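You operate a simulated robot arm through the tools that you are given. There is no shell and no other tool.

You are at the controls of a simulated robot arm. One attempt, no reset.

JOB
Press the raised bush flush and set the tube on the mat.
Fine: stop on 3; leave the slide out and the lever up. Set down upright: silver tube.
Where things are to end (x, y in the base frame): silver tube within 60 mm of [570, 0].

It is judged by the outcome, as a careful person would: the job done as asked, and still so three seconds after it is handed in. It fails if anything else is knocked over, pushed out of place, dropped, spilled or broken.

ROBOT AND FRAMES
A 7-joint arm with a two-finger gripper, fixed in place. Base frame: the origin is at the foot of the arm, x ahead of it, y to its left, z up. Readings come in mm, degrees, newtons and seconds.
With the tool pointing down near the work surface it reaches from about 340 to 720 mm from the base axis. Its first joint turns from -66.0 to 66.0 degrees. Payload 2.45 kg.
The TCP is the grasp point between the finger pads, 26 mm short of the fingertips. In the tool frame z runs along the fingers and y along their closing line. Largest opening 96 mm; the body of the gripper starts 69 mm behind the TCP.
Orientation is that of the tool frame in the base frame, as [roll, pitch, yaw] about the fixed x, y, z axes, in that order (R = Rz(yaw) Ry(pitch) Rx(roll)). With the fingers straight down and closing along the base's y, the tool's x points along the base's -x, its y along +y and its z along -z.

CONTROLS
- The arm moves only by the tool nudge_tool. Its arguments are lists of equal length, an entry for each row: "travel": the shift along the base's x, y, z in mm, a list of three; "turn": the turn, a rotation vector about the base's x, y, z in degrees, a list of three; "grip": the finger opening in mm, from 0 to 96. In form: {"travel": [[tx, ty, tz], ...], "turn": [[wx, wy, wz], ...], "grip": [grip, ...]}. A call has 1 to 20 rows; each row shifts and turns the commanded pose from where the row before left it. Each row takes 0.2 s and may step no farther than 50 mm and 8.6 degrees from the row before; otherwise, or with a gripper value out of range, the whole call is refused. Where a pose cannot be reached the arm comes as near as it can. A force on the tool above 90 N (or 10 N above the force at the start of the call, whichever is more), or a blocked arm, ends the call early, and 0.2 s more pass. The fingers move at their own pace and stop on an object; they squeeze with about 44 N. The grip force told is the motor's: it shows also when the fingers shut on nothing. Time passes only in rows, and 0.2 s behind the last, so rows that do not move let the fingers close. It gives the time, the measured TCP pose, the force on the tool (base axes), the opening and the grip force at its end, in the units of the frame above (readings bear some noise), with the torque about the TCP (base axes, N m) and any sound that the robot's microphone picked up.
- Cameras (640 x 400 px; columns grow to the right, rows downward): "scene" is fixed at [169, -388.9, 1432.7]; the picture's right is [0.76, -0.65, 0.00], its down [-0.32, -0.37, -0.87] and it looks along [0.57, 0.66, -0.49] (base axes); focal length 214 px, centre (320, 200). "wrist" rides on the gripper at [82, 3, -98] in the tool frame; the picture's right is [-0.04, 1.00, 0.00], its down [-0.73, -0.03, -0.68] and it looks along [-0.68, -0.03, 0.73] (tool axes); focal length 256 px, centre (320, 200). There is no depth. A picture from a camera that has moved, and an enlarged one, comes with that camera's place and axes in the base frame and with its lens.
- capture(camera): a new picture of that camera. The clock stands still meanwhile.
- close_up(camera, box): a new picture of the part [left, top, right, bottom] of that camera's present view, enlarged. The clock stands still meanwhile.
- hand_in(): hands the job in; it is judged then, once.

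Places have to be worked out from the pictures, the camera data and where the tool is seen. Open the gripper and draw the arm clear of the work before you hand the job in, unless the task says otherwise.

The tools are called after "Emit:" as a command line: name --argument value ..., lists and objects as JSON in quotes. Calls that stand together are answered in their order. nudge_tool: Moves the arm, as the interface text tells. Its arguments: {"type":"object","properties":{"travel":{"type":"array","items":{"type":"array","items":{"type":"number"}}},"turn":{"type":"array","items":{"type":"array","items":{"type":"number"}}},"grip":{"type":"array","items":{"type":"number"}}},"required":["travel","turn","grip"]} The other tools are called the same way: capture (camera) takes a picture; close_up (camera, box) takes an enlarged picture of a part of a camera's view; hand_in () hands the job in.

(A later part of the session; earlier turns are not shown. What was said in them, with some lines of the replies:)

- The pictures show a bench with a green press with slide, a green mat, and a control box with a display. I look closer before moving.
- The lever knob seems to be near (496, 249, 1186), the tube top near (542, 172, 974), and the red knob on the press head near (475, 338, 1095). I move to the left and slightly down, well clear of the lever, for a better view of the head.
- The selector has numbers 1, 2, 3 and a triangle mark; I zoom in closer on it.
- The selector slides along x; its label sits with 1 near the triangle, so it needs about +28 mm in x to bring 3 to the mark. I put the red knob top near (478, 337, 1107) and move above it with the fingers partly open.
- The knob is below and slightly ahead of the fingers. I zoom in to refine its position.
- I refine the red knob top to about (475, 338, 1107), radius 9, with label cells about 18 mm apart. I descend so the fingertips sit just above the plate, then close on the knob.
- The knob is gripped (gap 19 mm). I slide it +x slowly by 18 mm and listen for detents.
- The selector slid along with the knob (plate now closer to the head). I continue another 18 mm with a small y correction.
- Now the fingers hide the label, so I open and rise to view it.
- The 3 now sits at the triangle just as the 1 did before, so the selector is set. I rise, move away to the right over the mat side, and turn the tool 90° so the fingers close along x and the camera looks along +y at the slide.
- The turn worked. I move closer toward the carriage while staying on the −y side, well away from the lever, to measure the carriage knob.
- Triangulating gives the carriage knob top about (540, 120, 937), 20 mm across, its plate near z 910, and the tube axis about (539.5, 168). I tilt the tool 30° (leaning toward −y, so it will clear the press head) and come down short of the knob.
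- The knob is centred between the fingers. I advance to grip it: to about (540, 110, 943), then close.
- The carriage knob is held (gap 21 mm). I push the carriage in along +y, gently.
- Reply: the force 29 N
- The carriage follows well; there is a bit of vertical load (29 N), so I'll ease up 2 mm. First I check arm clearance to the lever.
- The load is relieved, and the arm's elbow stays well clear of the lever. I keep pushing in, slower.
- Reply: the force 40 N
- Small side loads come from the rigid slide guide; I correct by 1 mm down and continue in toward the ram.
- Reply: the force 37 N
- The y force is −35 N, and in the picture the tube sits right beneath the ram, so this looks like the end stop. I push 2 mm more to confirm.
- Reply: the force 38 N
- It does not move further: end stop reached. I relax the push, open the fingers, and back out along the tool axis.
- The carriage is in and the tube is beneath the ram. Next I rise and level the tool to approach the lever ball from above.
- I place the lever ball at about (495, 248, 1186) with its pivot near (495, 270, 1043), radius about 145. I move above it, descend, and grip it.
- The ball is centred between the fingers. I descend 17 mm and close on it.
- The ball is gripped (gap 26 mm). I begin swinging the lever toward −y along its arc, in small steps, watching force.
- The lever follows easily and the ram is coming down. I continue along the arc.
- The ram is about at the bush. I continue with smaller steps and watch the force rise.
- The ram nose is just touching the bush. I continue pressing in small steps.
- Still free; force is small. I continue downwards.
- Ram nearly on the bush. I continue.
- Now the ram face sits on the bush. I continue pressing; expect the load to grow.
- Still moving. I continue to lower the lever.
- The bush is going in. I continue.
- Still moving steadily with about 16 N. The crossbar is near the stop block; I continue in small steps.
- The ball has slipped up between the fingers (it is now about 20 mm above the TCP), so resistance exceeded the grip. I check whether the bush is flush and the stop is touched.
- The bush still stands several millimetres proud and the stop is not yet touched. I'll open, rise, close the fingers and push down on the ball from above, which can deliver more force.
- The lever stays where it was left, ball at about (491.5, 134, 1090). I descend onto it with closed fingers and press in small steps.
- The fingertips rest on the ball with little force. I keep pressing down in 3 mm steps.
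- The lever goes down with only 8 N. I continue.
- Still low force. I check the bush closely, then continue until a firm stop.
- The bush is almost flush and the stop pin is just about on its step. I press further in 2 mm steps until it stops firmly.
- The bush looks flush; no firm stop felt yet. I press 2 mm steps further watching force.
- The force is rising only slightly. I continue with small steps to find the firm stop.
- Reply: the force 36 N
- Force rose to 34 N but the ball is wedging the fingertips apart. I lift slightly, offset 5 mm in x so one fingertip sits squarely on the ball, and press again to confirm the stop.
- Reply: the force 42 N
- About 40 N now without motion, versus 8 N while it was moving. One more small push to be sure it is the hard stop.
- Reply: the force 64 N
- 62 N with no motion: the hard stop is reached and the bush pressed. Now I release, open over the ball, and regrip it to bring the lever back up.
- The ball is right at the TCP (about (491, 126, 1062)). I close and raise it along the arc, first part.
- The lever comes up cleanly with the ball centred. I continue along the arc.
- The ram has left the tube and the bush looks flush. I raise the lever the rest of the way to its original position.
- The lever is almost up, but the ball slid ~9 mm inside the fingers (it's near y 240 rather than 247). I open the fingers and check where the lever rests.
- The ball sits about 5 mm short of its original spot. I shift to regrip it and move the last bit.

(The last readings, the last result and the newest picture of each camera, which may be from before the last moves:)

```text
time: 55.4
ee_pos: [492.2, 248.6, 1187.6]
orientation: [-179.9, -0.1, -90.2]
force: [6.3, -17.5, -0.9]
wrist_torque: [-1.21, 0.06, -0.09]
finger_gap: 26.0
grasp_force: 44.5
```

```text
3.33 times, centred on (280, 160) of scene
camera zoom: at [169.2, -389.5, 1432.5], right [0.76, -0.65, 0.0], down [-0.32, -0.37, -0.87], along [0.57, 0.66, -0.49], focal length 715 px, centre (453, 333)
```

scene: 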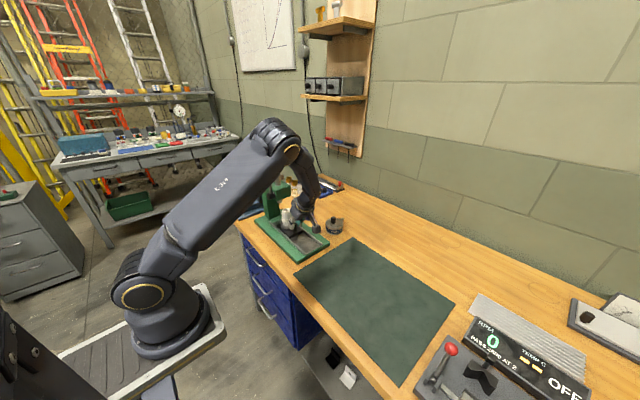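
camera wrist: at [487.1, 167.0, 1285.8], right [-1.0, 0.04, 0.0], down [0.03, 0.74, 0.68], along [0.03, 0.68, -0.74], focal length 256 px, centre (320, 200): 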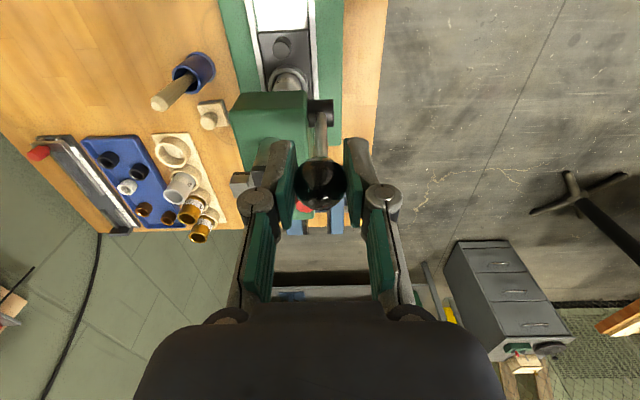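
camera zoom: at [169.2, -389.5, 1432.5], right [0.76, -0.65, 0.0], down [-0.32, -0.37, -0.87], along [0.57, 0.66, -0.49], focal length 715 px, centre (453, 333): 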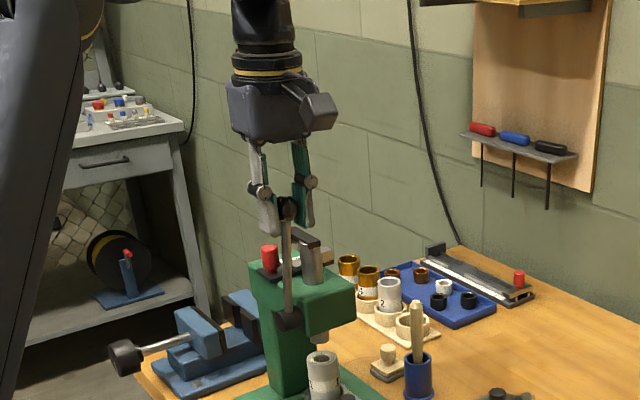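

The lever is back at its original up position against its stop. I release it, rise, and go back over to the carriage knob with the 30° tilt.

Emit:
nudge_tool --travel '[[0, -1, 0], [0, 0, 0], [0, 0, 0], [0, 0, 40], [0, 0, 40], [0, -30, 25], [10, -40, 0], [10, -40, 0], [10, 0, -40], [10, 0, -40], [8, 0, -40], [0, 5, -40], [0, 5, -40], [0, 0, 0]]' --turn '[[0, 0, 0], [0, 0, 0], [0, 0, 0], [0, 0, 0], [0, 0, 0], [0, 0, 0], [0, 0, 0], [0, 0, 0], [7.5, 0, 0], [7.5, 0, 0], [7.5, 0, 0], [7.5, 0, 0], [0, 0, 0], [0, 0, 0]]' --grip '[20, 60, 60, 60, 60, 60, 50, 40, 40, 40, 40, 40, 40, 40]'

Emit:
capture --camera "wrist"

Emit:
capture --camera "scene"

Emit:
close_up --camera "scene" --box '[220, 130, 340, 250]'

```text
time: 58.4
ee_pos: [540.4, 147.9, 1092.6]
orientation: [179.9, 30.1, -90.0]
force: [-0.2, -0.6, -0.1]
wrist_torque: [0.01, 0.03, 0.0]
finger_gap: 40.1
grasp_force: 0.0
```

```text
taken
camera wrist: at [535.9, 28.2, 1136.6], right [-1.0, 0.03, 0.02], down [0.03, 0.3, 0.95], along [0.03, 0.95, -0.3], focal length 256 px, centre (320, 200)
```

wrist: 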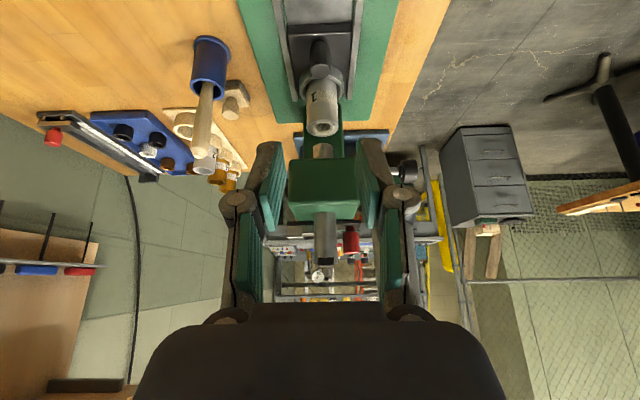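

```text
taken
```

scene: 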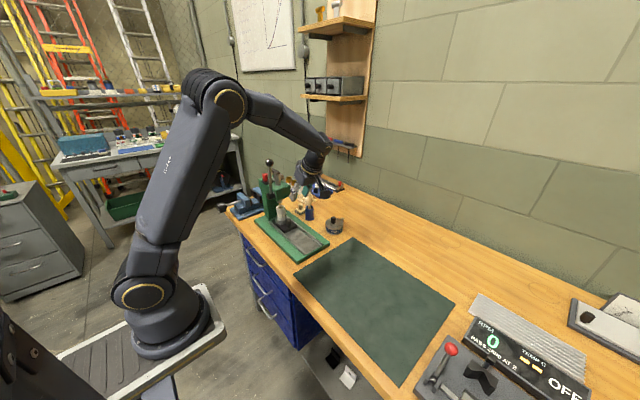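

```text
3.33 times, centred on (280, 190) of scene
camera zoom: at [169.0, -388.9, 1432.7], right [0.76, -0.65, 0.0], down [-0.32, -0.37, -0.87], along [0.57, 0.66, -0.49], focal length 715 px, centre (453, 233)
```

zoom: 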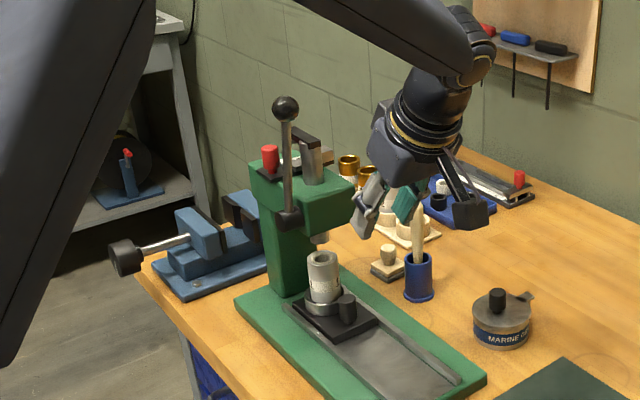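

Everything is clear; the bush looks flush in the tube. I approach the carriage knob along the same path and grip it.

Emit:
nudge_tool --travel '[[0, 0, -37], [0, 30, -30], [0, 30, -30], [0, 18, -30], [0, 10, -20], [0, 0, 0], [0, 0, 0], [0, 0, 0], [0, 0, 0]]' --turn '[[0, 0, 0], [0, 0, 0], [0, 0, 0], [0, 0, 0], [0, 0, 0], [0, 0, 0], [0, 0, 0], [0, 0, 0], [0, 0, 0]]' --grip '[40, 40, 40, 40, 40, 40, 20, 10, 10]'

Emit:
capture --camera "wrist"

Emit:
close_up --camera "scene" --box '[260, 170, 340, 240]'

```text
time: 60.4
ee_pos: [540.4, 239.4, 944.5]
orientation: [180.0, 30.0, -90.0]
force: [-3.6, 0.3, -2.2]
wrist_torque: [0.3, 0.12, -0.02]
finger_gap: 21.4
grasp_force: 43.3
```

```text
taken
camera wrist: at [535.7, 119.9, 988.6], right [-1.0, 0.03, 0.02], down [0.03, 0.3, 0.95], along [0.03, 0.95, -0.3], focal length 256 px, centre (320, 200)
```

wrist: 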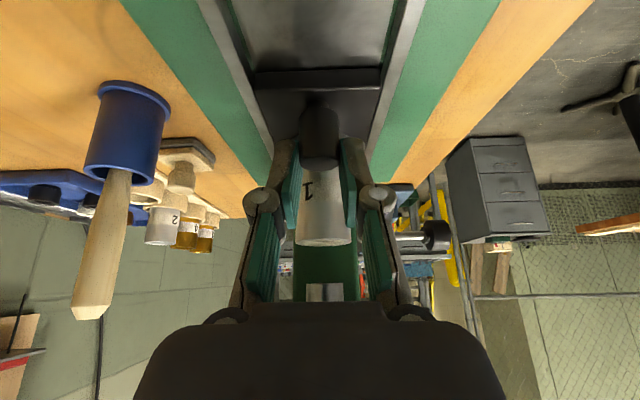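

```text
5.71 times, centred on (300, 205) of scene
camera zoom: at [169.0, -388.9, 1432.7], right [0.76, -0.65, 0.0], down [-0.32, -0.37, -0.87], along [0.57, 0.66, -0.49], focal length 1226 px, centre (434, 171)
```

zoom: 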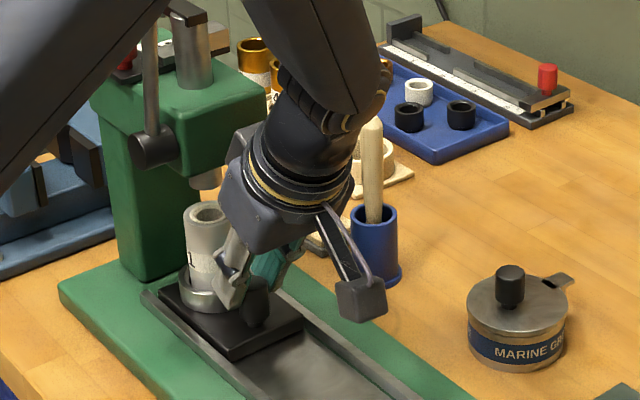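

The knob is gripped. I pull the carriage out along −y.

Emit:
nudge_tool --travel '[[0, -6, 0], [0, -8, 0], [0, -8, 0], [0, -8, 0], [0, -8, 0], [0, -8, 0], [0, -8, 0], [0, -8, 0], [0, 0, 0]]' --turn '[[0, 0, 0], [0, 0, 0], [0, 0, 0], [0, 0, 0], [0, 0, 0], [0, 0, 0], [0, 0, 0], [0, 0, 0], [0, 0, 0]]' --grip '[10, 10, 10, 10, 10, 10, 10, 10, 10]'

Emit:
close_up --camera "scene" --box '[240, 160, 350, 260]'

```text
time: 62.4
ee_pos: [539.6, 176.0, 944.8]
orientation: [179.6, 29.9, -90.0]
force: [-14.4, 0.4, -26.1]
wrist_torque: [0.15, 0.35, 0.13]
finger_gap: 21.4
grasp_force: 45.0
```

```text
4.00 times, centred on (295, 210) of scene
camera zoom: at [169.1, -388.8, 1432.7], right [0.76, -0.65, 0.0], down [-0.32, -0.37, -0.87], along [0.57, 0.66, -0.49], focal length 858 px, centre (420, 160)
```

zoom: 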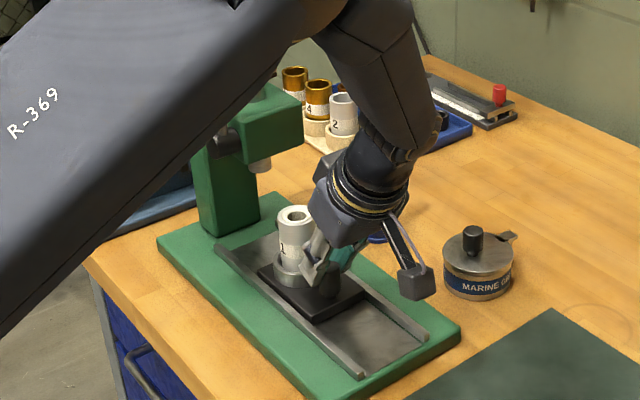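

The carriage follows with the tube upright. I continue pulling, easing z and x slightly.

Emit:
nudge_tool --travel '[[-0.4, -8, -0.8], [0, -8, 0], [0, -8, 0], [0, -8, 0], [0, -8, 0], [0, -8, 0], [0, -6, 0], [0, -4, 0], [0, 0, 0]]' --turn '[[0, 0, 0], [0, 0, 0], [0, 0, 0], [0, 0, 0], [0, 0, 0], [0, 0, 0], [0, 0, 0], [0, 0, 0], [0, 0, 0]]' --grip '[10, 10, 10, 10, 10, 10, 10, 10, 10]'

Emit:
close_up --camera "scene" --box '[240, 160, 350, 260]'

```text
time: 64.4
ee_pos: [540.4, 120.9, 944.7]
orientation: [179.9, 30.1, -89.8]
force: [-3.6, 12.9, -33.2]
wrist_torque: [0.15, 0.03, 0.0]
finger_gap: 21.1
grasp_force: 44.9
```

```text
4.00 times, centred on (295, 210) of scene
camera zoom: at [169.5, -388.5, 1432.7], right [0.76, -0.65, 0.0], down [-0.32, -0.38, -0.87], along [0.57, 0.66, -0.49], focal length 858 px, centre (420, 160)
```

zoom: 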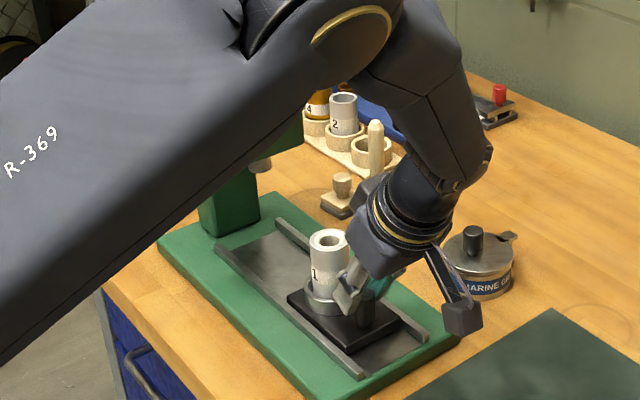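

Near the original out position. I pull a bit more to reach the out stop.

Emit:
nudge_tool --travel '[[0, -3, -1], [0, -3, 0], [0, -2, 0], [0, 0, 0]]' --turn '[[0, 0, 0], [0, 0, 0], [0, 0, 0], [0, 0, 0]]' --grip '[10, 10, 10, 10]'

Emit:
close_up --camera "scene" --box '[240, 160, 350, 260]'

```text
time: 65.4
ee_pos: [540.4, 115.6, 946.7]
orientation: [180.0, 30.3, -89.7]
force: [-8.6, 33.7, 8.2]
wrist_torque: [0.54, 0.25, 0.01]
finger_gap: 21.2
grasp_force: 44.9
```

```text
4.00 times, centred on (295, 210) of scene
camera zoom: at [168.6, -388.1, 1433.0], right [0.76, -0.65, 0.0], down [-0.32, -0.38, -0.87], along [0.57, 0.66, -0.49], focal length 858 px, centre (420, 160)
```

zoom: 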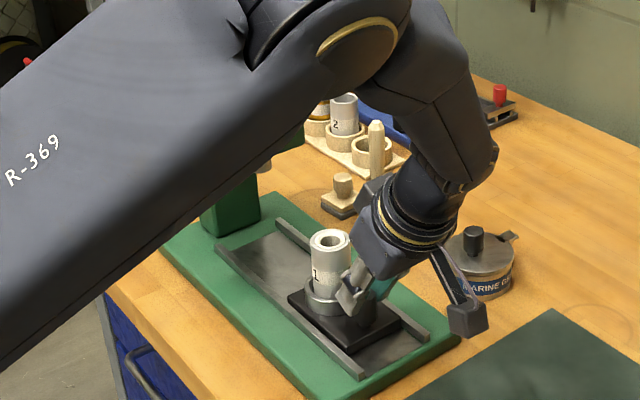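

The out stop is reached (34 N, no motion). I relax, open, back off along the tool axis, and level the tool over toward the tube.

Emit:
nudge_tool --travel '[[0, 3, 0], [0, 0, 0], [0, 0, 0], [0, 0, 0], [0, -10, 17], [0, -20, 35], [0, -10, 40], [0, 0, 40], [0, 0, 30], [0, 0, 10], [0, 0, 0]]' --turn '[[0, 0, 0], [0, 0, 0], [0, 0, 0], [0, 0, 0], [0, 0, 0], [0, 0, 0], [-7.5, 0, 0], [-7.5, 0, 0], [-7.5, 0, 0], [-7.5, 0, 0], [0, 0, 0]]' --grip '[10, 30, 40, 40, 40, 60, 70, 70, 70, 70, 70]'

Emit:
capture --camera "wrist"

Emit:
close_up --camera "scene" --box '[250, 190, 350, 265]'

```text
time: 67.8
ee_pos: [537.3, 75.7, 1116.6]
orientation: [-180.0, -0.1, -90.0]
force: [1.0, -1.0, 0.1]
wrist_torque: [0.0, 0.03, 0.0]
finger_gap: 69.9
grasp_force: 0.0
```

```text
taken
camera wrist: at [532.5, -6.1, 1215.1], right [-1.0, 0.04, 0.0], down [0.03, 0.73, 0.68], along [0.03, 0.68, -0.74], focal length 256 px, centre (320, 200)
```

wrist: 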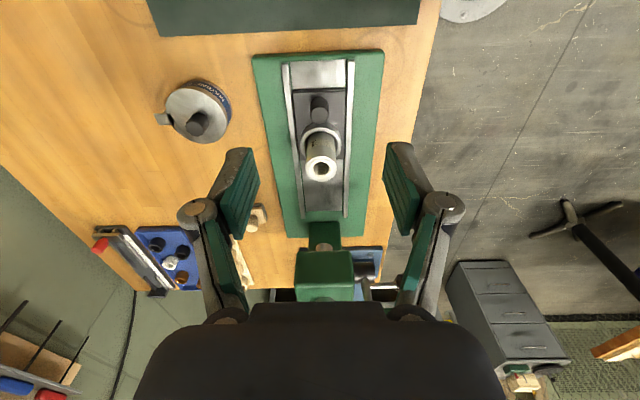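

```text
5.33 times, centred on (300, 228) of scene
camera zoom: at [169.0, -388.9, 1432.7], right [0.76, -0.65, 0.0], down [-0.32, -0.37, -0.87], along [0.57, 0.66, -0.49], focal length 1144 px, centre (427, 53)
```

zoom: 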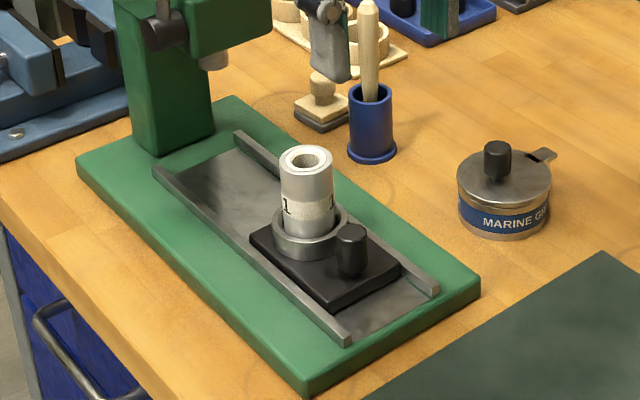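

The carriage is back at its original out position, and the bush appears flush. I zoom in on the tube to fix its axis and check flushness.

Emit:
close_up --camera "wrist" --box '[270, 90, 370, 210]'

Emit:
close_up --camera "scene" --box '[285, 205, 325, 245]'

```text
3.33 times, centred on (320, 150) of wrist
camera zoom: at [532.5, -6.1, 1215.1], right [-1.0, 0.04, 0.0], down [0.03, 0.73, 0.68], along [0.03, 0.68, -0.74], focal length 853 px, centre (320, 367)
```

zoom: 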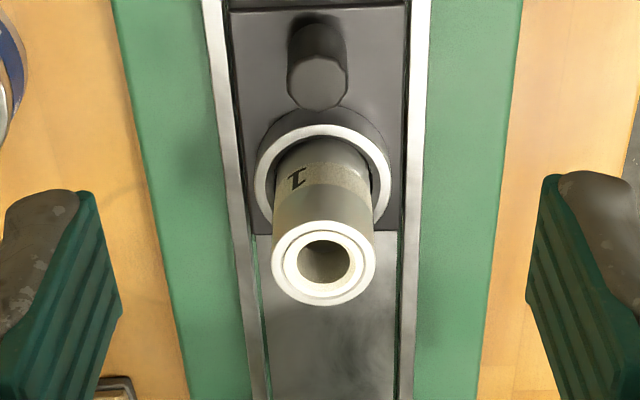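

```text
10.00 times, centred on (305, 225) of scene
camera zoom: at [169.0, -388.9, 1432.7], right [0.76, -0.65, 0.0], down [-0.32, -0.37, -0.87], along [0.57, 0.66, -0.49], focal length 2145 px, centre (470, -50)
```

zoom: 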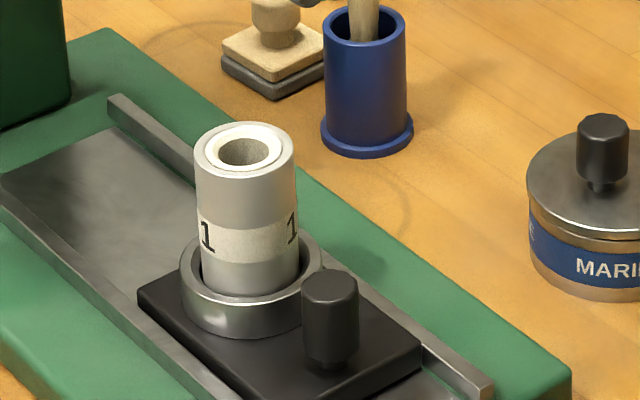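

The bush is flush. Tube axis about (539.5, 169.5), top z about 972, diameter 36. I move over it and descend to just above the holder ring.

Emit:
nudge_tool --travel '[[1, 32, -15], [1, 32, -20], [0, 30, -20], [0, 0, -30], [0, 0, -30], [0, 0, 0]]' --turn '[[0, 0, 0], [0, 0, 0], [0, 0, 0], [0, 0, 0], [0, 0, 0], [0, 0, 0]]' --grip '[70, 70, 70, 70, 70, 70]'

Emit:
capture --camera "wrist"

Emit:
close_up --camera "scene" --box '[240, 130, 350, 250]'

```text
time: 69.2
ee_pos: [538.9, 169.5, 1004.1]
orientation: [-179.9, 0.0, -89.9]
force: [-0.2, -0.3, 0.4]
wrist_torque: [0.0, 0.01, 0.01]
finger_gap: 69.7
grasp_force: 0.1
```

```text
taken
camera wrist: at [534.7, 86.7, 1102.5], right [-1.0, 0.04, 0.0], down [0.03, 0.73, 0.68], along [0.03, 0.68, -0.73], focal length 256 px, centre (320, 200)
```

wrist: 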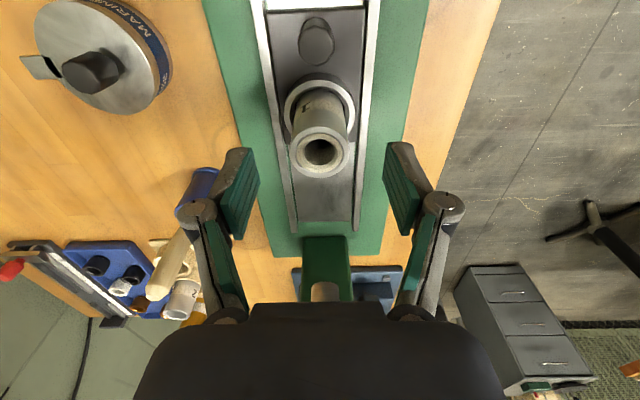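

```text
3.33 times, centred on (295, 190) of scene
camera zoom: at [169.0, -388.9, 1432.7], right [0.76, -0.65, 0.0], down [-0.32, -0.37, -0.87], along [0.57, 0.66, -0.49], focal length 715 px, centre (403, 233)
```

zoom: 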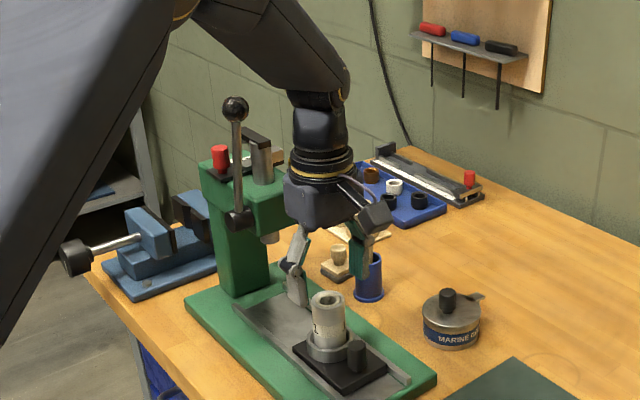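

The tube is centred. I descend to TCP z ≈ 953 (tips near 927, above the ring) and close on the tube.

Emit:
nudge_tool --travel '[[0, -0.5, -20], [0, 0, -20], [0, 0, -11], [0, 0, 0], [0, 0, 0], [0, 0, 0], [0, 0, 0]]' --turn '[[0, 0, 0], [0, 0, 0], [0, 0, 0], [0, 0, 0], [0, 0, 0], [0, 0, 0], [0, 0, 0]]' --grip '[70, 70, 70, 70, 40, 25, 25]'

Emit:
capture --camera "wrist"

Emit:
close_up --camera "scene" --box '[260, 180, 340, 250]'

```text
time: 70.8
ee_pos: [540.8, 167.6, 951.2]
orientation: [179.8, -0.1, -90.0]
force: [-8.4, -1.6, 3.4]
wrist_torque: [0.0, 0.31, 0.05]
finger_gap: 38.9
grasp_force: 32.8
```

```text
taken
camera wrist: at [536.7, 86.2, 1049.1], right [-1.0, 0.04, 0.0], down [0.03, 0.73, 0.68], along [0.03, 0.68, -0.73], focal length 256 px, centre (320, 200)
```

wrist: 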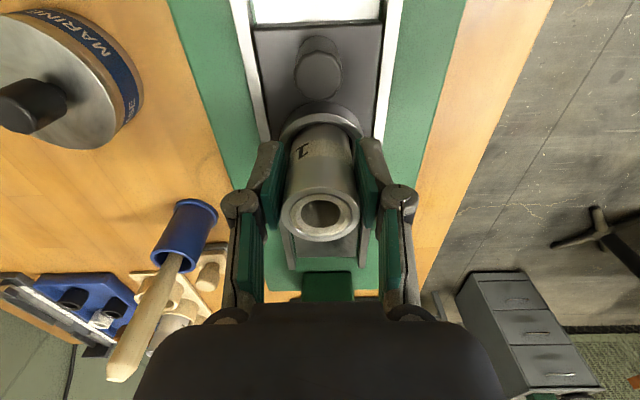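

```text
5.71 times, centred on (300, 215) of scene
camera zoom: at [168.7, -389.0, 1432.7], right [0.76, -0.65, 0.0], down [-0.32, -0.37, -0.87], along [0.57, 0.66, -0.49], focal length 1226 px, centre (434, 114)
```

zoom: 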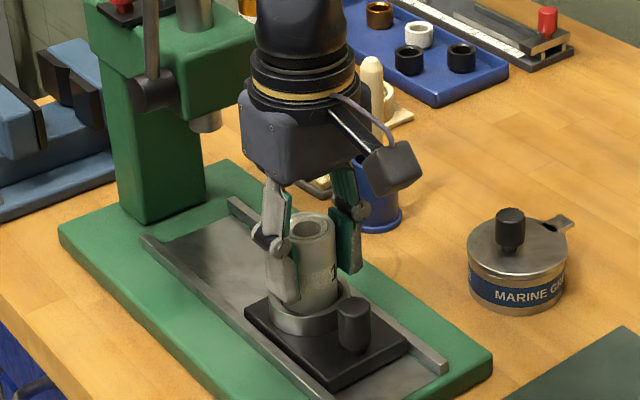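

The tube is held (gap 38.9 mm). I recentre by 1 mm, then lift straight up slowly.

Emit:
nudge_tool --travel '[[-1, 0, 0], [0, 0, 0], [0, 0, 4], [0, 0, 8], [0, 0, 10], [0, 0, 15], [0, 0, 20], [0, 0, 15], [0, 0, 0]]' --turn '[[0, 0, 0], [0, 0, 0], [0, 0, 0], [0, 0, 0], [0, 0, 0], [0, 0, 0], [0, 0, 0], [0, 0, 0], [0, 0, 0]]' --grip '[25, 25, 25, 25, 25, 25, 25, 25, 25]'

Emit:
capture --camera "wrist"

Emit:
close_up --camera "scene" --box '[250, 160, 340, 250]'

```text
time: 72.8
ee_pos: [540.7, 166.4, 1024.1]
orientation: [-180.0, 0.0, -89.9]
force: [-0.4, -0.2, -0.9]
wrist_torque: [-0.02, 0.01, 0.0]
finger_gap: 38.2
grasp_force: 44.1
```

```text
taken
camera wrist: at [537.8, 85.5, 1122.5], right [-1.0, 0.04, 0.0], down [0.03, 0.73, 0.68], along [0.03, 0.68, -0.73], focal length 256 px, centre (320, 200)
```

wrist: 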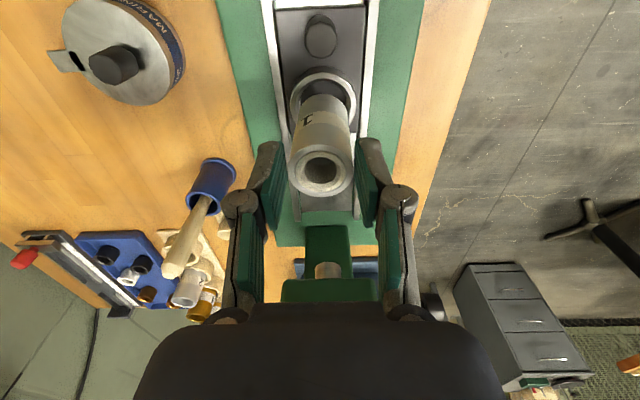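

```text
4.44 times, centred on (295, 205) of scene
camera zoom: at [169.0, -388.9, 1432.7], right [0.76, -0.65, 0.0], down [-0.32, -0.37, -0.87], along [0.57, 0.66, -0.49], focal length 953 px, centre (431, 178)
```

zoom: 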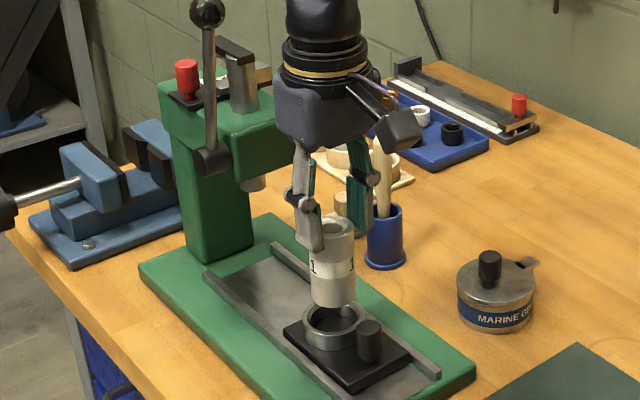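

The tube came out of the ring, but it slipped about 30 mm down in the grip (its top is now ~11 mm below the TCP). I wait to see whether it is held steadily now.

Emit:
nudge_tool --travel '[[0, 0, 0], [0, 0, 0], [0, 0, 0]]' --turn '[[0, 0, 0], [0, 0, 0], [0, 0, 0]]' --grip '[20, 20, 20]'

Emit:
close_up --camera "wrist" --box '[260, 60, 400, 210]'

Emit:
close_up --camera "scene" --box '[285, 200, 325, 245]'

```text
time: 73.6
ee_pos: [542.4, 167.2, 1023.7]
orientation: [180.0, 0.0, -90.0]
force: [0.9, -0.2, -0.3]
wrist_torque: [0.01, 0.0, 0.01]
finger_gap: 38.3
grasp_force: 44.2
```

```text
2.67 times, centred on (330, 135) of wrist
camera zoom: at [537.7, 85.5, 1122.2], right [-1.0, 0.04, 0.0], down [0.03, 0.73, 0.68], along [0.03, 0.68, -0.73], focal length 683 px, centre (293, 373)
```

zoom: 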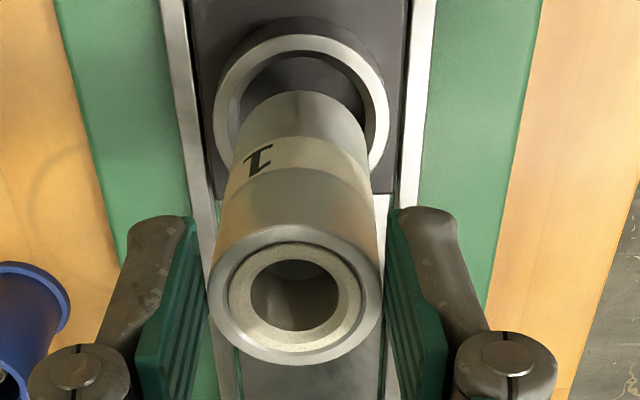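

```text
8.89 times, centred on (305, 222) of scene
camera zoom: at [169.0, -388.9, 1432.7], right [0.76, -0.65, 0.0], down [-0.32, -0.37, -0.87], along [0.57, 0.66, -0.49], focal length 1906 px, centre (453, 0)
```

zoom: 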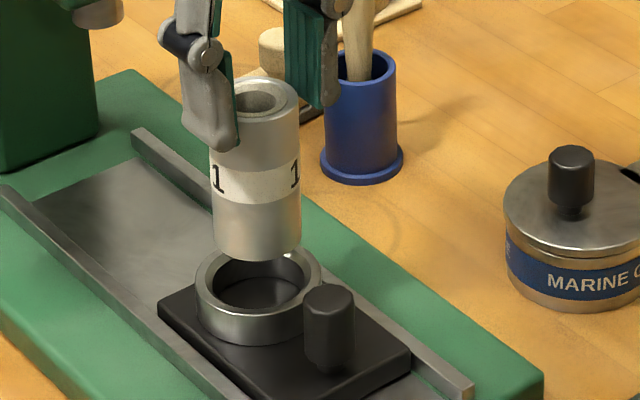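

The tube is held steadily, upright and free of the ring. I raise 40 mm slowly to clear the carriage knob, then carry it slowly toward (570, 0).

Emit:
nudge_tool --travel '[[0, 0, 5], [0, 0, 10], [0, 0, 10], [0, 0, 10], [0, 0, 5], [0, -5, 0], [2, -10, 0], [3, -15, 0], [3, -15, 0], [3, -15, 0], [3, -15, 0], [0, -5, 0], [0, 0, 0]]' --turn '[[0, 0, 0], [0, 0, 0], [0, 0, 0], [0, 0, 0], [0, 0, 0], [0, 0, 0], [0, 0, 0], [0, 0, 0], [0, 0, 0], [0, 0, 0], [0, 0, 0], [0, 0, 0], [0, 0, 0]]' --grip '[20, 20, 20, 20, 20, 20, 20, 20, 20, 20, 20, 20, 20]'

Emit:
close_up --camera "wrist" --box '[240, 60, 400, 230]'

Emit:
close_up --camera "scene" --box '[260, 170, 380, 270]'

```text
time: 76.4
ee_pos: [555.3, 85.2, 1062.5]
orientation: [180.0, 0.0, -90.1]
force: [0.6, 0.1, -1.6]
wrist_torque: [-0.01, 0.01, 0.0]
finger_gap: 38.4
grasp_force: 44.3
```

```text
2.35 times, centred on (320, 145) of wrist
camera zoom: at [550.6, 3.9, 1159.4], right [-1.0, 0.04, 0.0], down [0.03, 0.73, 0.68], along [0.03, 0.68, -0.73], focal length 602 px, centre (320, 329)
```

zoom: 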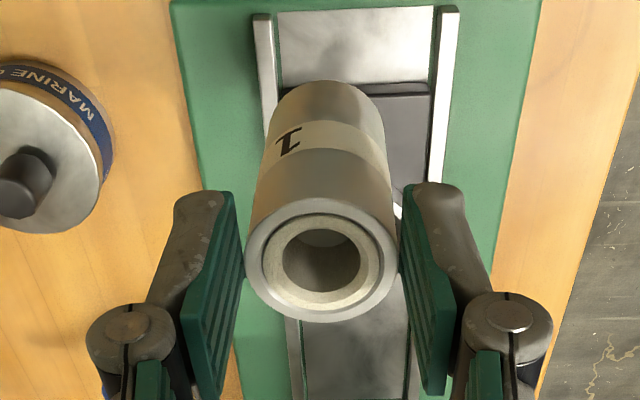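

```text
4.00 times, centred on (320, 220) of scene
camera zoom: at [169.0, -388.9, 1432.6], right [0.76, -0.65, 0.0], down [-0.32, -0.37, -0.87], along [0.57, 0.66, -0.49], focal length 858 px, centre (320, 120)
```

zoom: 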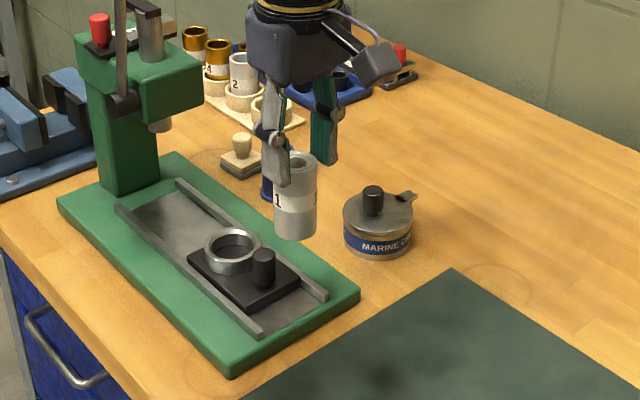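

The tube stays steady and upright. I continue to (570, 0) over the mat.

Emit:
nudge_tool --travel '[[1, -5, 0], [2, -10, 0], [3, -15, 0], [3, -15, 0], [3, -15, 0], [2, -15, 0], [1, -7, 0], [0, -3, 0], [0, 0, 0]]' --turn '[[0, 0, 0], [0, 0, 0], [0, 0, 0], [0, 0, 0], [0, 0, 0], [0, 0, 0], [0, 0, 0], [0, 0, 0], [0, 0, 0]]' --grip '[20, 20, 20, 20, 20, 20, 20, 20, 20]'

Emit:
capture --camera "wrist"

Emit:
capture --camera "scene"

Emit:
close_up --camera "scene" --box '[300, 180, 420, 310]'

```text
time: 78.4
ee_pos: [569.7, 0.3, 1062.5]
orientation: [179.9, -0.1, -90.1]
force: [-0.2, -1.1, -1.6]
wrist_torque: [0.01, 0.0, 0.03]
finger_gap: 38.2
grasp_force: 43.7
```

```text
taken
camera wrist: at [564.9, -81.2, 1161.1], right [-1.0, 0.04, 0.0], down [0.03, 0.73, 0.68], along [0.03, 0.68, -0.73], focal length 256 px, centre (320, 200)
```

wrist: 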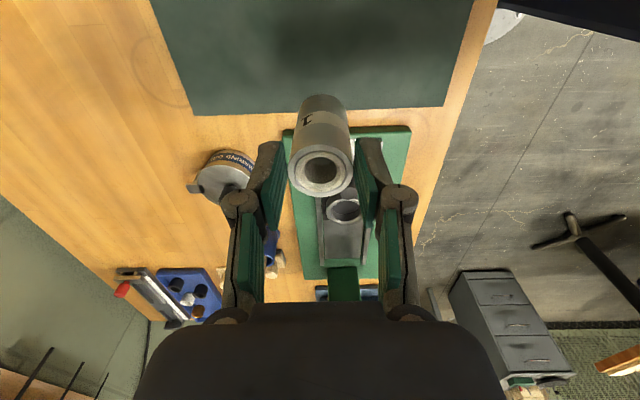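

```text
taken
```

scene: 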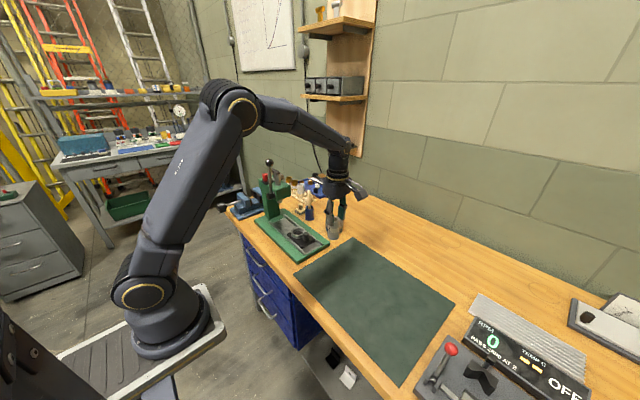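

```text
3.08 times, centred on (360, 245) of scene
camera zoom: at [169.0, -388.9, 1432.6], right [0.76, -0.65, 0.0], down [-0.32, -0.37, -0.87], along [0.57, 0.66, -0.49], focal length 660 px, centre (197, 62)
```

zoom: 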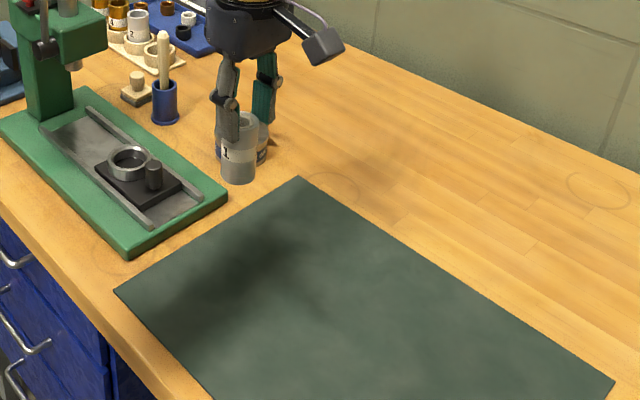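

The target (570, 0) lies on the mat, 40 mm inside its near edge; I'll aim slightly further in at y −10. I lower in stages.

Emit:
nudge_tool --travel '[[0, -5, -5], [0, -5, -15], [0, 0, -20], [0, 0, -20], [0, 0, -12], [0, 0, -5], [0, 0, 0]]' --turn '[[0, 0, 0], [0, 0, 0], [0, 0, 0], [0, 0, 0], [0, 0, 0], [0, 0, 0], [0, 0, 0]]' --grip '[20, 20, 20, 20, 20, 20, 20]'

Emit:
capture --camera "wrist"

Emit:
close_up --camera "scene" --box '[300, 180, 400, 280]'

```text
time: 80.0
ee_pos: [570.2, -7.5, 983.9]
orientation: [-179.9, 0.0, -89.9]
force: [-0.6, -0.7, -1.5]
wrist_torque: [-0.01, 0.01, -0.03]
finger_gap: 38.4
grasp_force: 44.1
```

```text
taken
camera wrist: at [565.6, -90.7, 1082.3], right [-1.0, 0.04, 0.0], down [0.03, 0.73, 0.68], along [0.03, 0.68, -0.73], focal length 256 px, centre (320, 200)
```

wrist: 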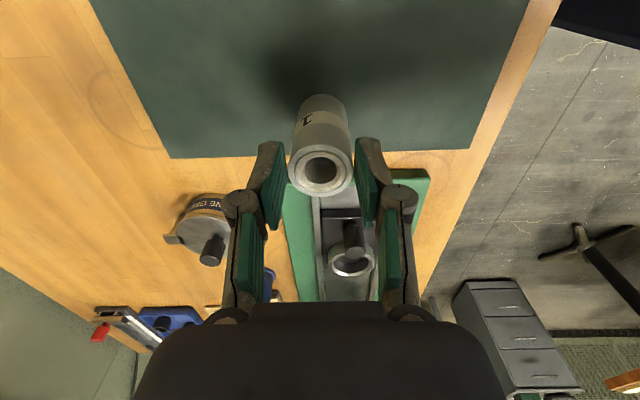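

```text
4.00 times, centred on (350, 230) of scene
camera zoom: at [169.0, -388.9, 1432.6], right [0.76, -0.65, 0.0], down [-0.32, -0.37, -0.87], along [0.57, 0.66, -0.49], focal length 858 px, centre (200, 80)
```

zoom: 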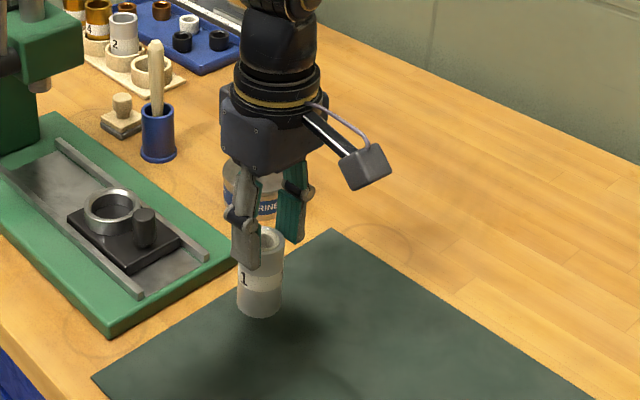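

Still in the air. I go down another 20 mm, then in fine steps.

Emit:
nudge_tool --travel '[[0, 0, -5], [0, 0, -5], [0, 0, -5], [0, 0, -5], [0, 0, 0]]' --turn '[[0, 0, 0], [0, 0, 0], [0, 0, 0], [0, 0, 0], [0, 0, 0]]' --grip '[20, 20, 20, 20, 20]'

Emit:
close_up --camera "scene" --box '[330, 220, 400, 280]'

```text
time: 81.2
ee_pos: [570.0, -8.5, 965.0]
orientation: [180.0, 0.0, -89.9]
force: [-0.9, 0.2, -0.7]
wrist_torque: [0.0, -0.01, -0.05]
finger_gap: 38.5
grasp_force: 43.6
```

```text
6.67 times, centred on (365, 250) of scene
camera zoom: at [169.0, -388.9, 1432.6], right [0.76, -0.65, 0.0], down [-0.32, -0.37, -0.87], along [0.57, 0.66, -0.49], focal length 1430 px, centre (20, -133)
```

zoom: 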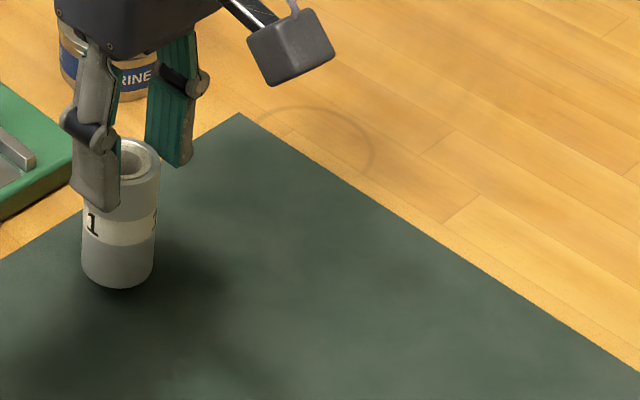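

Near contact. Fine 2 mm steps now, watching the vertical force.

Emit:
nudge_tool --travel '[[0, 0, -2], [0, 0, -2], [0, 0, -2], [0, 0, 0]]' --turn '[[0, 0, 0], [0, 0, 0], [0, 0, 0], [0, 0, 0]]' --grip '[20, 20, 20, 20]'

Emit:
close_up --camera "scene" --box '[330, 220, 400, 280]'

```text
time: 82.2
ee_pos: [569.3, -9.7, 959.0]
orientation: [-180.0, 0.0, -90.0]
force: [-0.4, 0.9, -1.0]
wrist_torque: [-0.01, 0.0, 0.01]
finger_gap: 38.6
grasp_force: 43.3
```

```text
6.67 times, centred on (365, 250) of scene
camera zoom: at [169.0, -388.9, 1432.6], right [0.76, -0.65, 0.0], down [-0.32, -0.37, -0.87], along [0.57, 0.66, -0.49], focal length 1430 px, centre (20, -133)
```

zoom: 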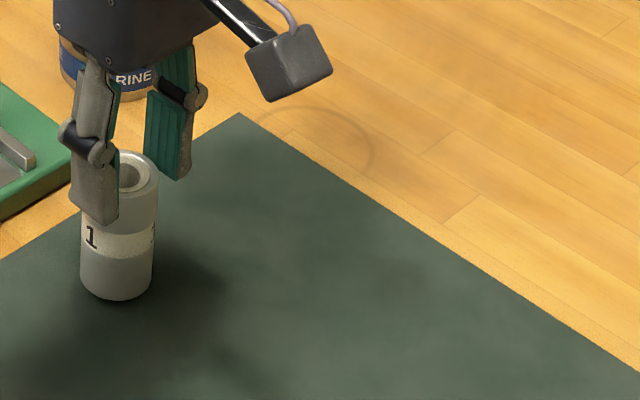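

Emit:
nudge_tool --travel '[[0, 0, -2], [0, 0, -2], [0, 0, -2], [0, 0, 0]]' --turn '[[0, 0, 0], [0, 0, 0], [0, 0, 0], [0, 0, 0]]' --grip '[20, 20, 20, 20]'

Emit:
close_up --camera "scene" --box '[330, 220, 400, 280]'

```text
time: 83.2
ee_pos: [570.4, -8.2, 953.7]
orientation: [-179.9, 0.0, -90.1]
force: [-1.1, 2.0, 7.7]
wrist_torque: [0.24, -0.02, 0.07]
finger_gap: 38.2
grasp_force: 43.5
```

```text
6.67 times, centred on (365, 250) of scene
camera zoom: at [168.8, -388.9, 1432.7], right [0.76, -0.65, 0.0], down [-0.32, -0.37, -0.87], along [0.57, 0.66, -0.49], focal length 1430 px, centre (20, -133)
```

zoom: 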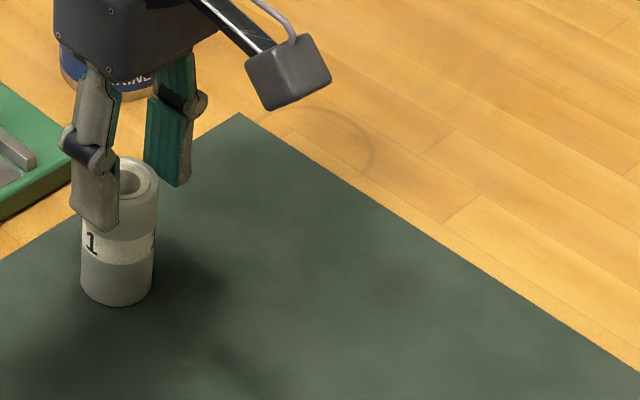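

Contact: force turned to +8 N, so the tube touches the mat. I settle 1 mm, then open gently and wait.

Emit:
nudge_tool --travel '[[0, 0, -1], [0, 0, 0], [0, 0, 0], [0, 0, 0], [0, 0, 0], [0, 0, 0]]' --turn '[[0, 0, 0], [0, 0, 0], [0, 0, 0], [0, 0, 0], [0, 0, 0], [0, 0, 0]]' --grip '[20, 34, 38, 42, 50, 60]'

Emit:
capture --camera "wrist"

Emit:
close_up --camera "scene" --box '[330, 220, 400, 280]'

```text
time: 84.6
ee_pos: [569.8, -8.1, 951.3]
orientation: [-179.9, 0.0, -90.0]
force: [0.6, 0.4, 0.3]
wrist_torque: [0.03, 0.0, 0.02]
finger_gap: 60.0
grasp_force: 0.0
```

```text
taken
camera wrist: at [564.9, -90.7, 1050.3], right [-1.0, 0.04, 0.0], down [0.03, 0.73, 0.68], along [0.03, 0.68, -0.73], focal length 256 px, centre (320, 200)
```

wrist: 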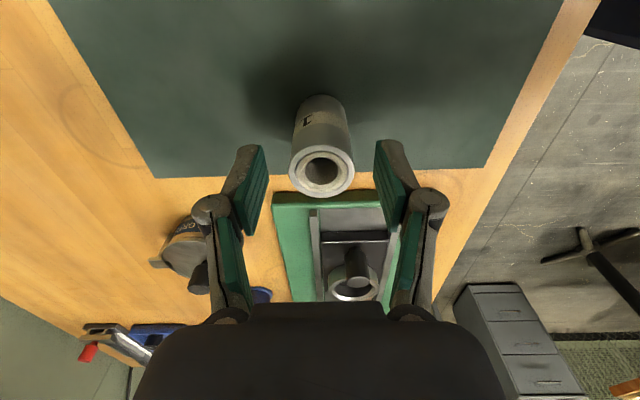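

```text
6.67 times, centred on (365, 250) of scene
camera zoom: at [169.0, -388.9, 1432.7], right [0.76, -0.65, 0.0], down [-0.32, -0.37, -0.87], along [0.57, 0.66, -0.49], focal length 1430 px, centre (20, -133)
```

zoom: 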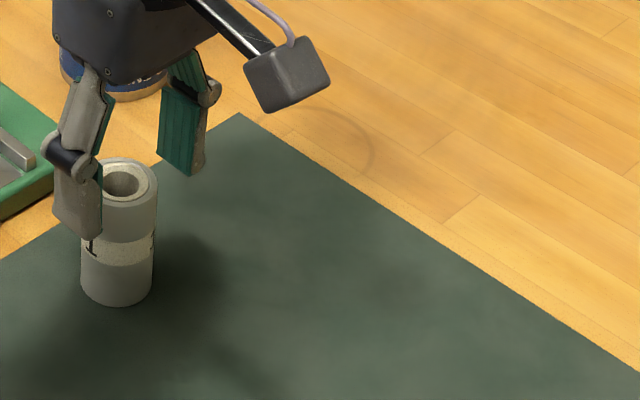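

The tube stands upright on the mat, free of the fingers. I rise straight up and draw away.

Emit:
nudge_tool --travel '[[0, 0, 15], [0, 0, 25], [0, 0, 40], [0, 0, 50], [0, 0, 50], [-30, -10, 40], [-40, -10, 30], [-40, -10, 0], [0, 0, 0]]' --turn '[[0, 0, 0], [0, 0, 0], [0, 0, 0], [0, 0, 0], [0, 0, 0], [0, 0, 0], [0, 0, 0], [0, 0, 0], [0, 0, 0]]' --grip '[65, 70, 70, 70, 70, 70, 70, 70, 70]'

Emit:
capture --camera "scene"

Emit:
close_up --camera "scene" --box '[220, 130, 400, 290]'

Emit:
capture --camera "wrist"

```text
refused: row 6 steps farther than a row can; nothing moved
```

```text
taken
```

scene: 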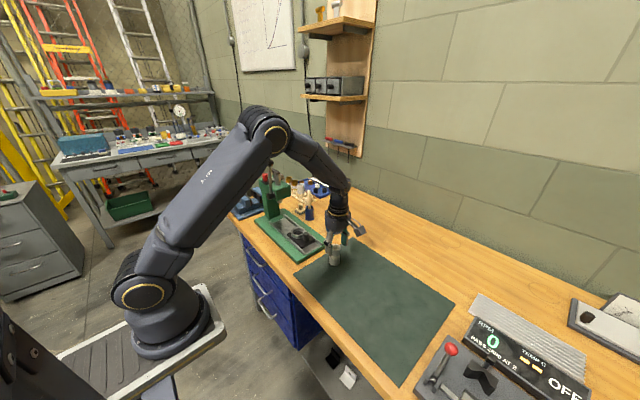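

```text
2.50 times, centred on (310, 210) of scene
camera zoom: at [169.0, -388.9, 1432.7], right [0.76, -0.65, 0.0], down [-0.32, -0.37, -0.87], along [0.57, 0.66, -0.49], focal length 536 px, centre (345, 175)
```

zoom: 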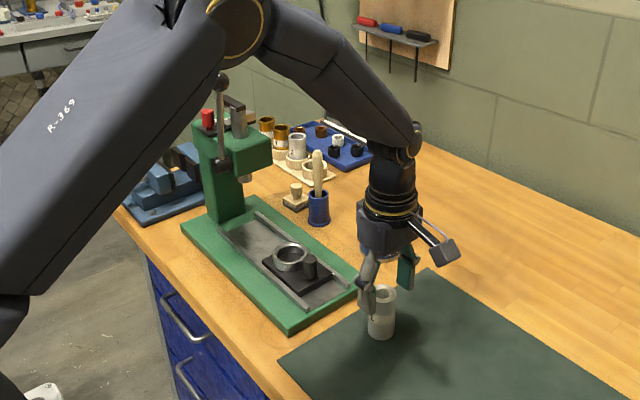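

```text
taken
camera wrist: at [564.9, -90.7, 1050.3], right [-1.0, 0.04, 0.0], down [0.03, 0.73, 0.68], along [0.03, 0.68, -0.73], focal length 256 px, centre (320, 200)
```

wrist: 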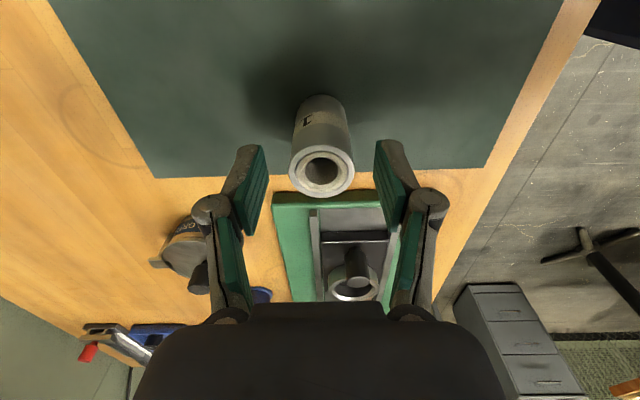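

One row was too long and nothing moved; I repeat with shorter rows.

Emit:
nudge_tool --travel '[[0, 0, 15], [0, 0, 25], [0, 0, 40], [0, 0, 45], [0, 0, 45], [-25, -10, 35], [-35, -10, 20], [-35, -10, 0], [0, 0, 0]]' --turn '[[0, 0, 0], [0, 0, 0], [0, 0, 0], [0, 0, 0], [0, 0, 0], [0, 0, 0], [0, 0, 0], [0, 0, 0], [0, 0, 0]]' --grip '[65, 70, 70, 70, 70, 70, 70, 70, 70]'

Emit:
capture --camera "scene"

Emit:
close_up --camera "scene" --box '[220, 130, 400, 290]'

Emit:
capture --camera "wrist"

```text
time: 86.6
ee_pos: [473.3, -40.4, 1177.2]
orientation: [179.9, 0.0, -90.0]
force: [-0.3, -0.3, 0.6]
wrist_torque: [0.02, 0.02, -0.01]
finger_gap: 70.1
grasp_force: 0.0
```

```text
taken
```

scene: 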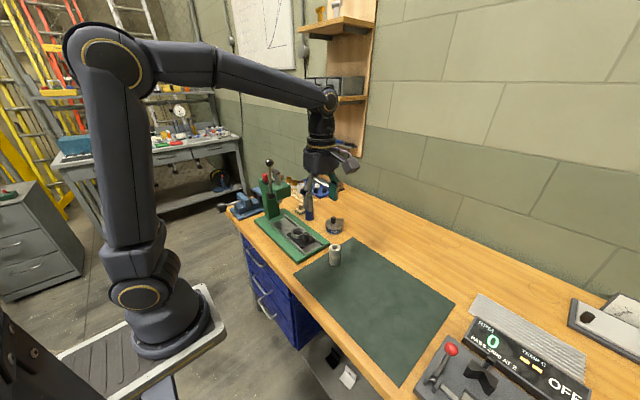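

```text
2.50 times, centred on (310, 210) of scene
camera zoom: at [169.0, -388.9, 1432.7], right [0.76, -0.65, 0.0], down [-0.32, -0.37, -0.87], along [0.57, 0.66, -0.49], focal length 536 px, centre (345, 175)
```

zoom: 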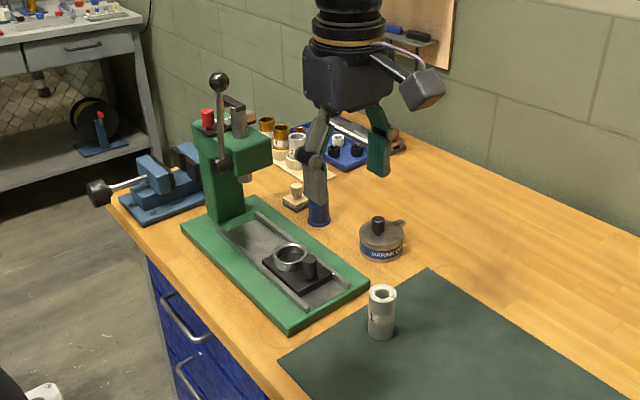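

```text
taken
camera wrist: at [468.8, -122.2, 1275.3], right [-1.0, 0.04, 0.0], down [0.03, 0.73, 0.68], along [0.03, 0.68, -0.73], focal length 256 px, centre (320, 200)
```

wrist: 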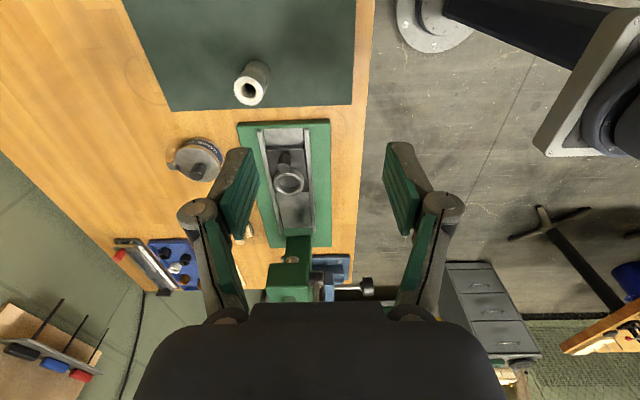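

The tube stands on the mat, slide out, lever up. I check closely the bush flushness and the selector before handing in.

Emit:
close_up --camera "scene" --box '[320, 235, 350, 270]'

Emit:
close_up --camera "scene" --box '[255, 150, 310, 200]'

Emit:
close_up --camera "wrist" --box '[225, 50, 285, 115]'

```text
11.43 times, centred on (335, 252) of scene
camera zoom: at [169.0, -388.9, 1432.7], right [0.76, -0.65, 0.0], down [-0.32, -0.37, -0.87], along [0.57, 0.66, -0.49], focal length 2451 px, centre (149, -400)
```

zoom: 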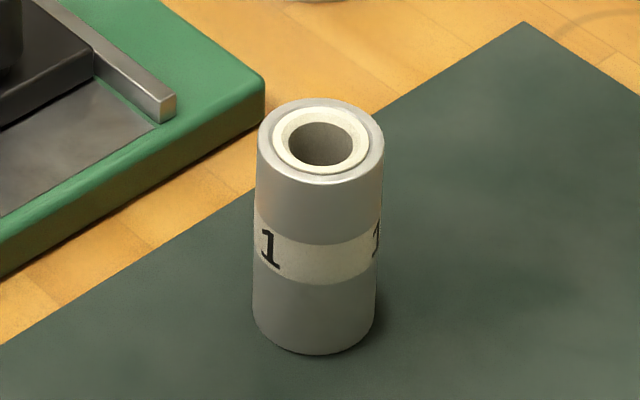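

```text
8.00 times, centred on (282, 175) of scene
camera zoom: at [169.0, -388.9, 1432.7], right [0.76, -0.65, 0.0], down [-0.32, -0.37, -0.87], along [0.57, 0.66, -0.49], focal length 1716 px, centre (620, 400)
```

zoom: 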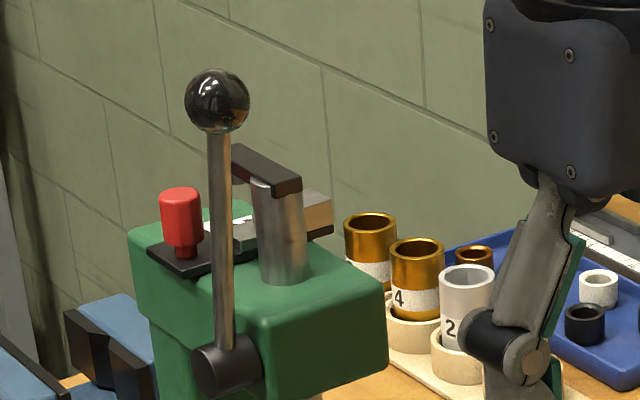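

```text
6.15 times, centred on (255, 82) of wrist
camera zoom: at [468.8, -122.2, 1275.3], right [-1.0, 0.04, 0.0], down [0.03, 0.73, 0.68], along [0.03, 0.68, -0.73], focal length 1575 px, centre (720, 923)
```

zoom: 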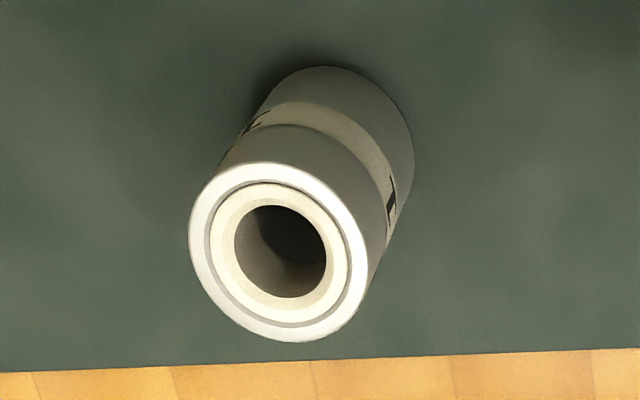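

The bush is flush, and the tube stands upright at about (570, −8) on the mat. The selector is on 3, the lever is up, the slide is out, and the arm is clear with the gripper open, so I hand in.

Emit:
hand_in

```text
The job is handed in.
```

The job is handed in. The bush is pressed flush, and the silver tube stands upright on the mat at about (570, −8), within the 60 mm limit.

- **Stop:** it is set on 3, and I pressed until the lever met a firm stop at about 62 N.
- **Slide and lever:** the slide is back out and the lever is up, both where they started.
- **Slips along the way:** the lever ball slipped in the grip near the end of the stroke, so I finished the press by pushing down on it with closed fingers. The tube slid about 30 mm in the grip while being lifted from its holder. It then held steady and was not dropped.
- **Surroundings:** nothing else looked disturbed in the last pictures. The gripper is open and the arm is clear of the work.
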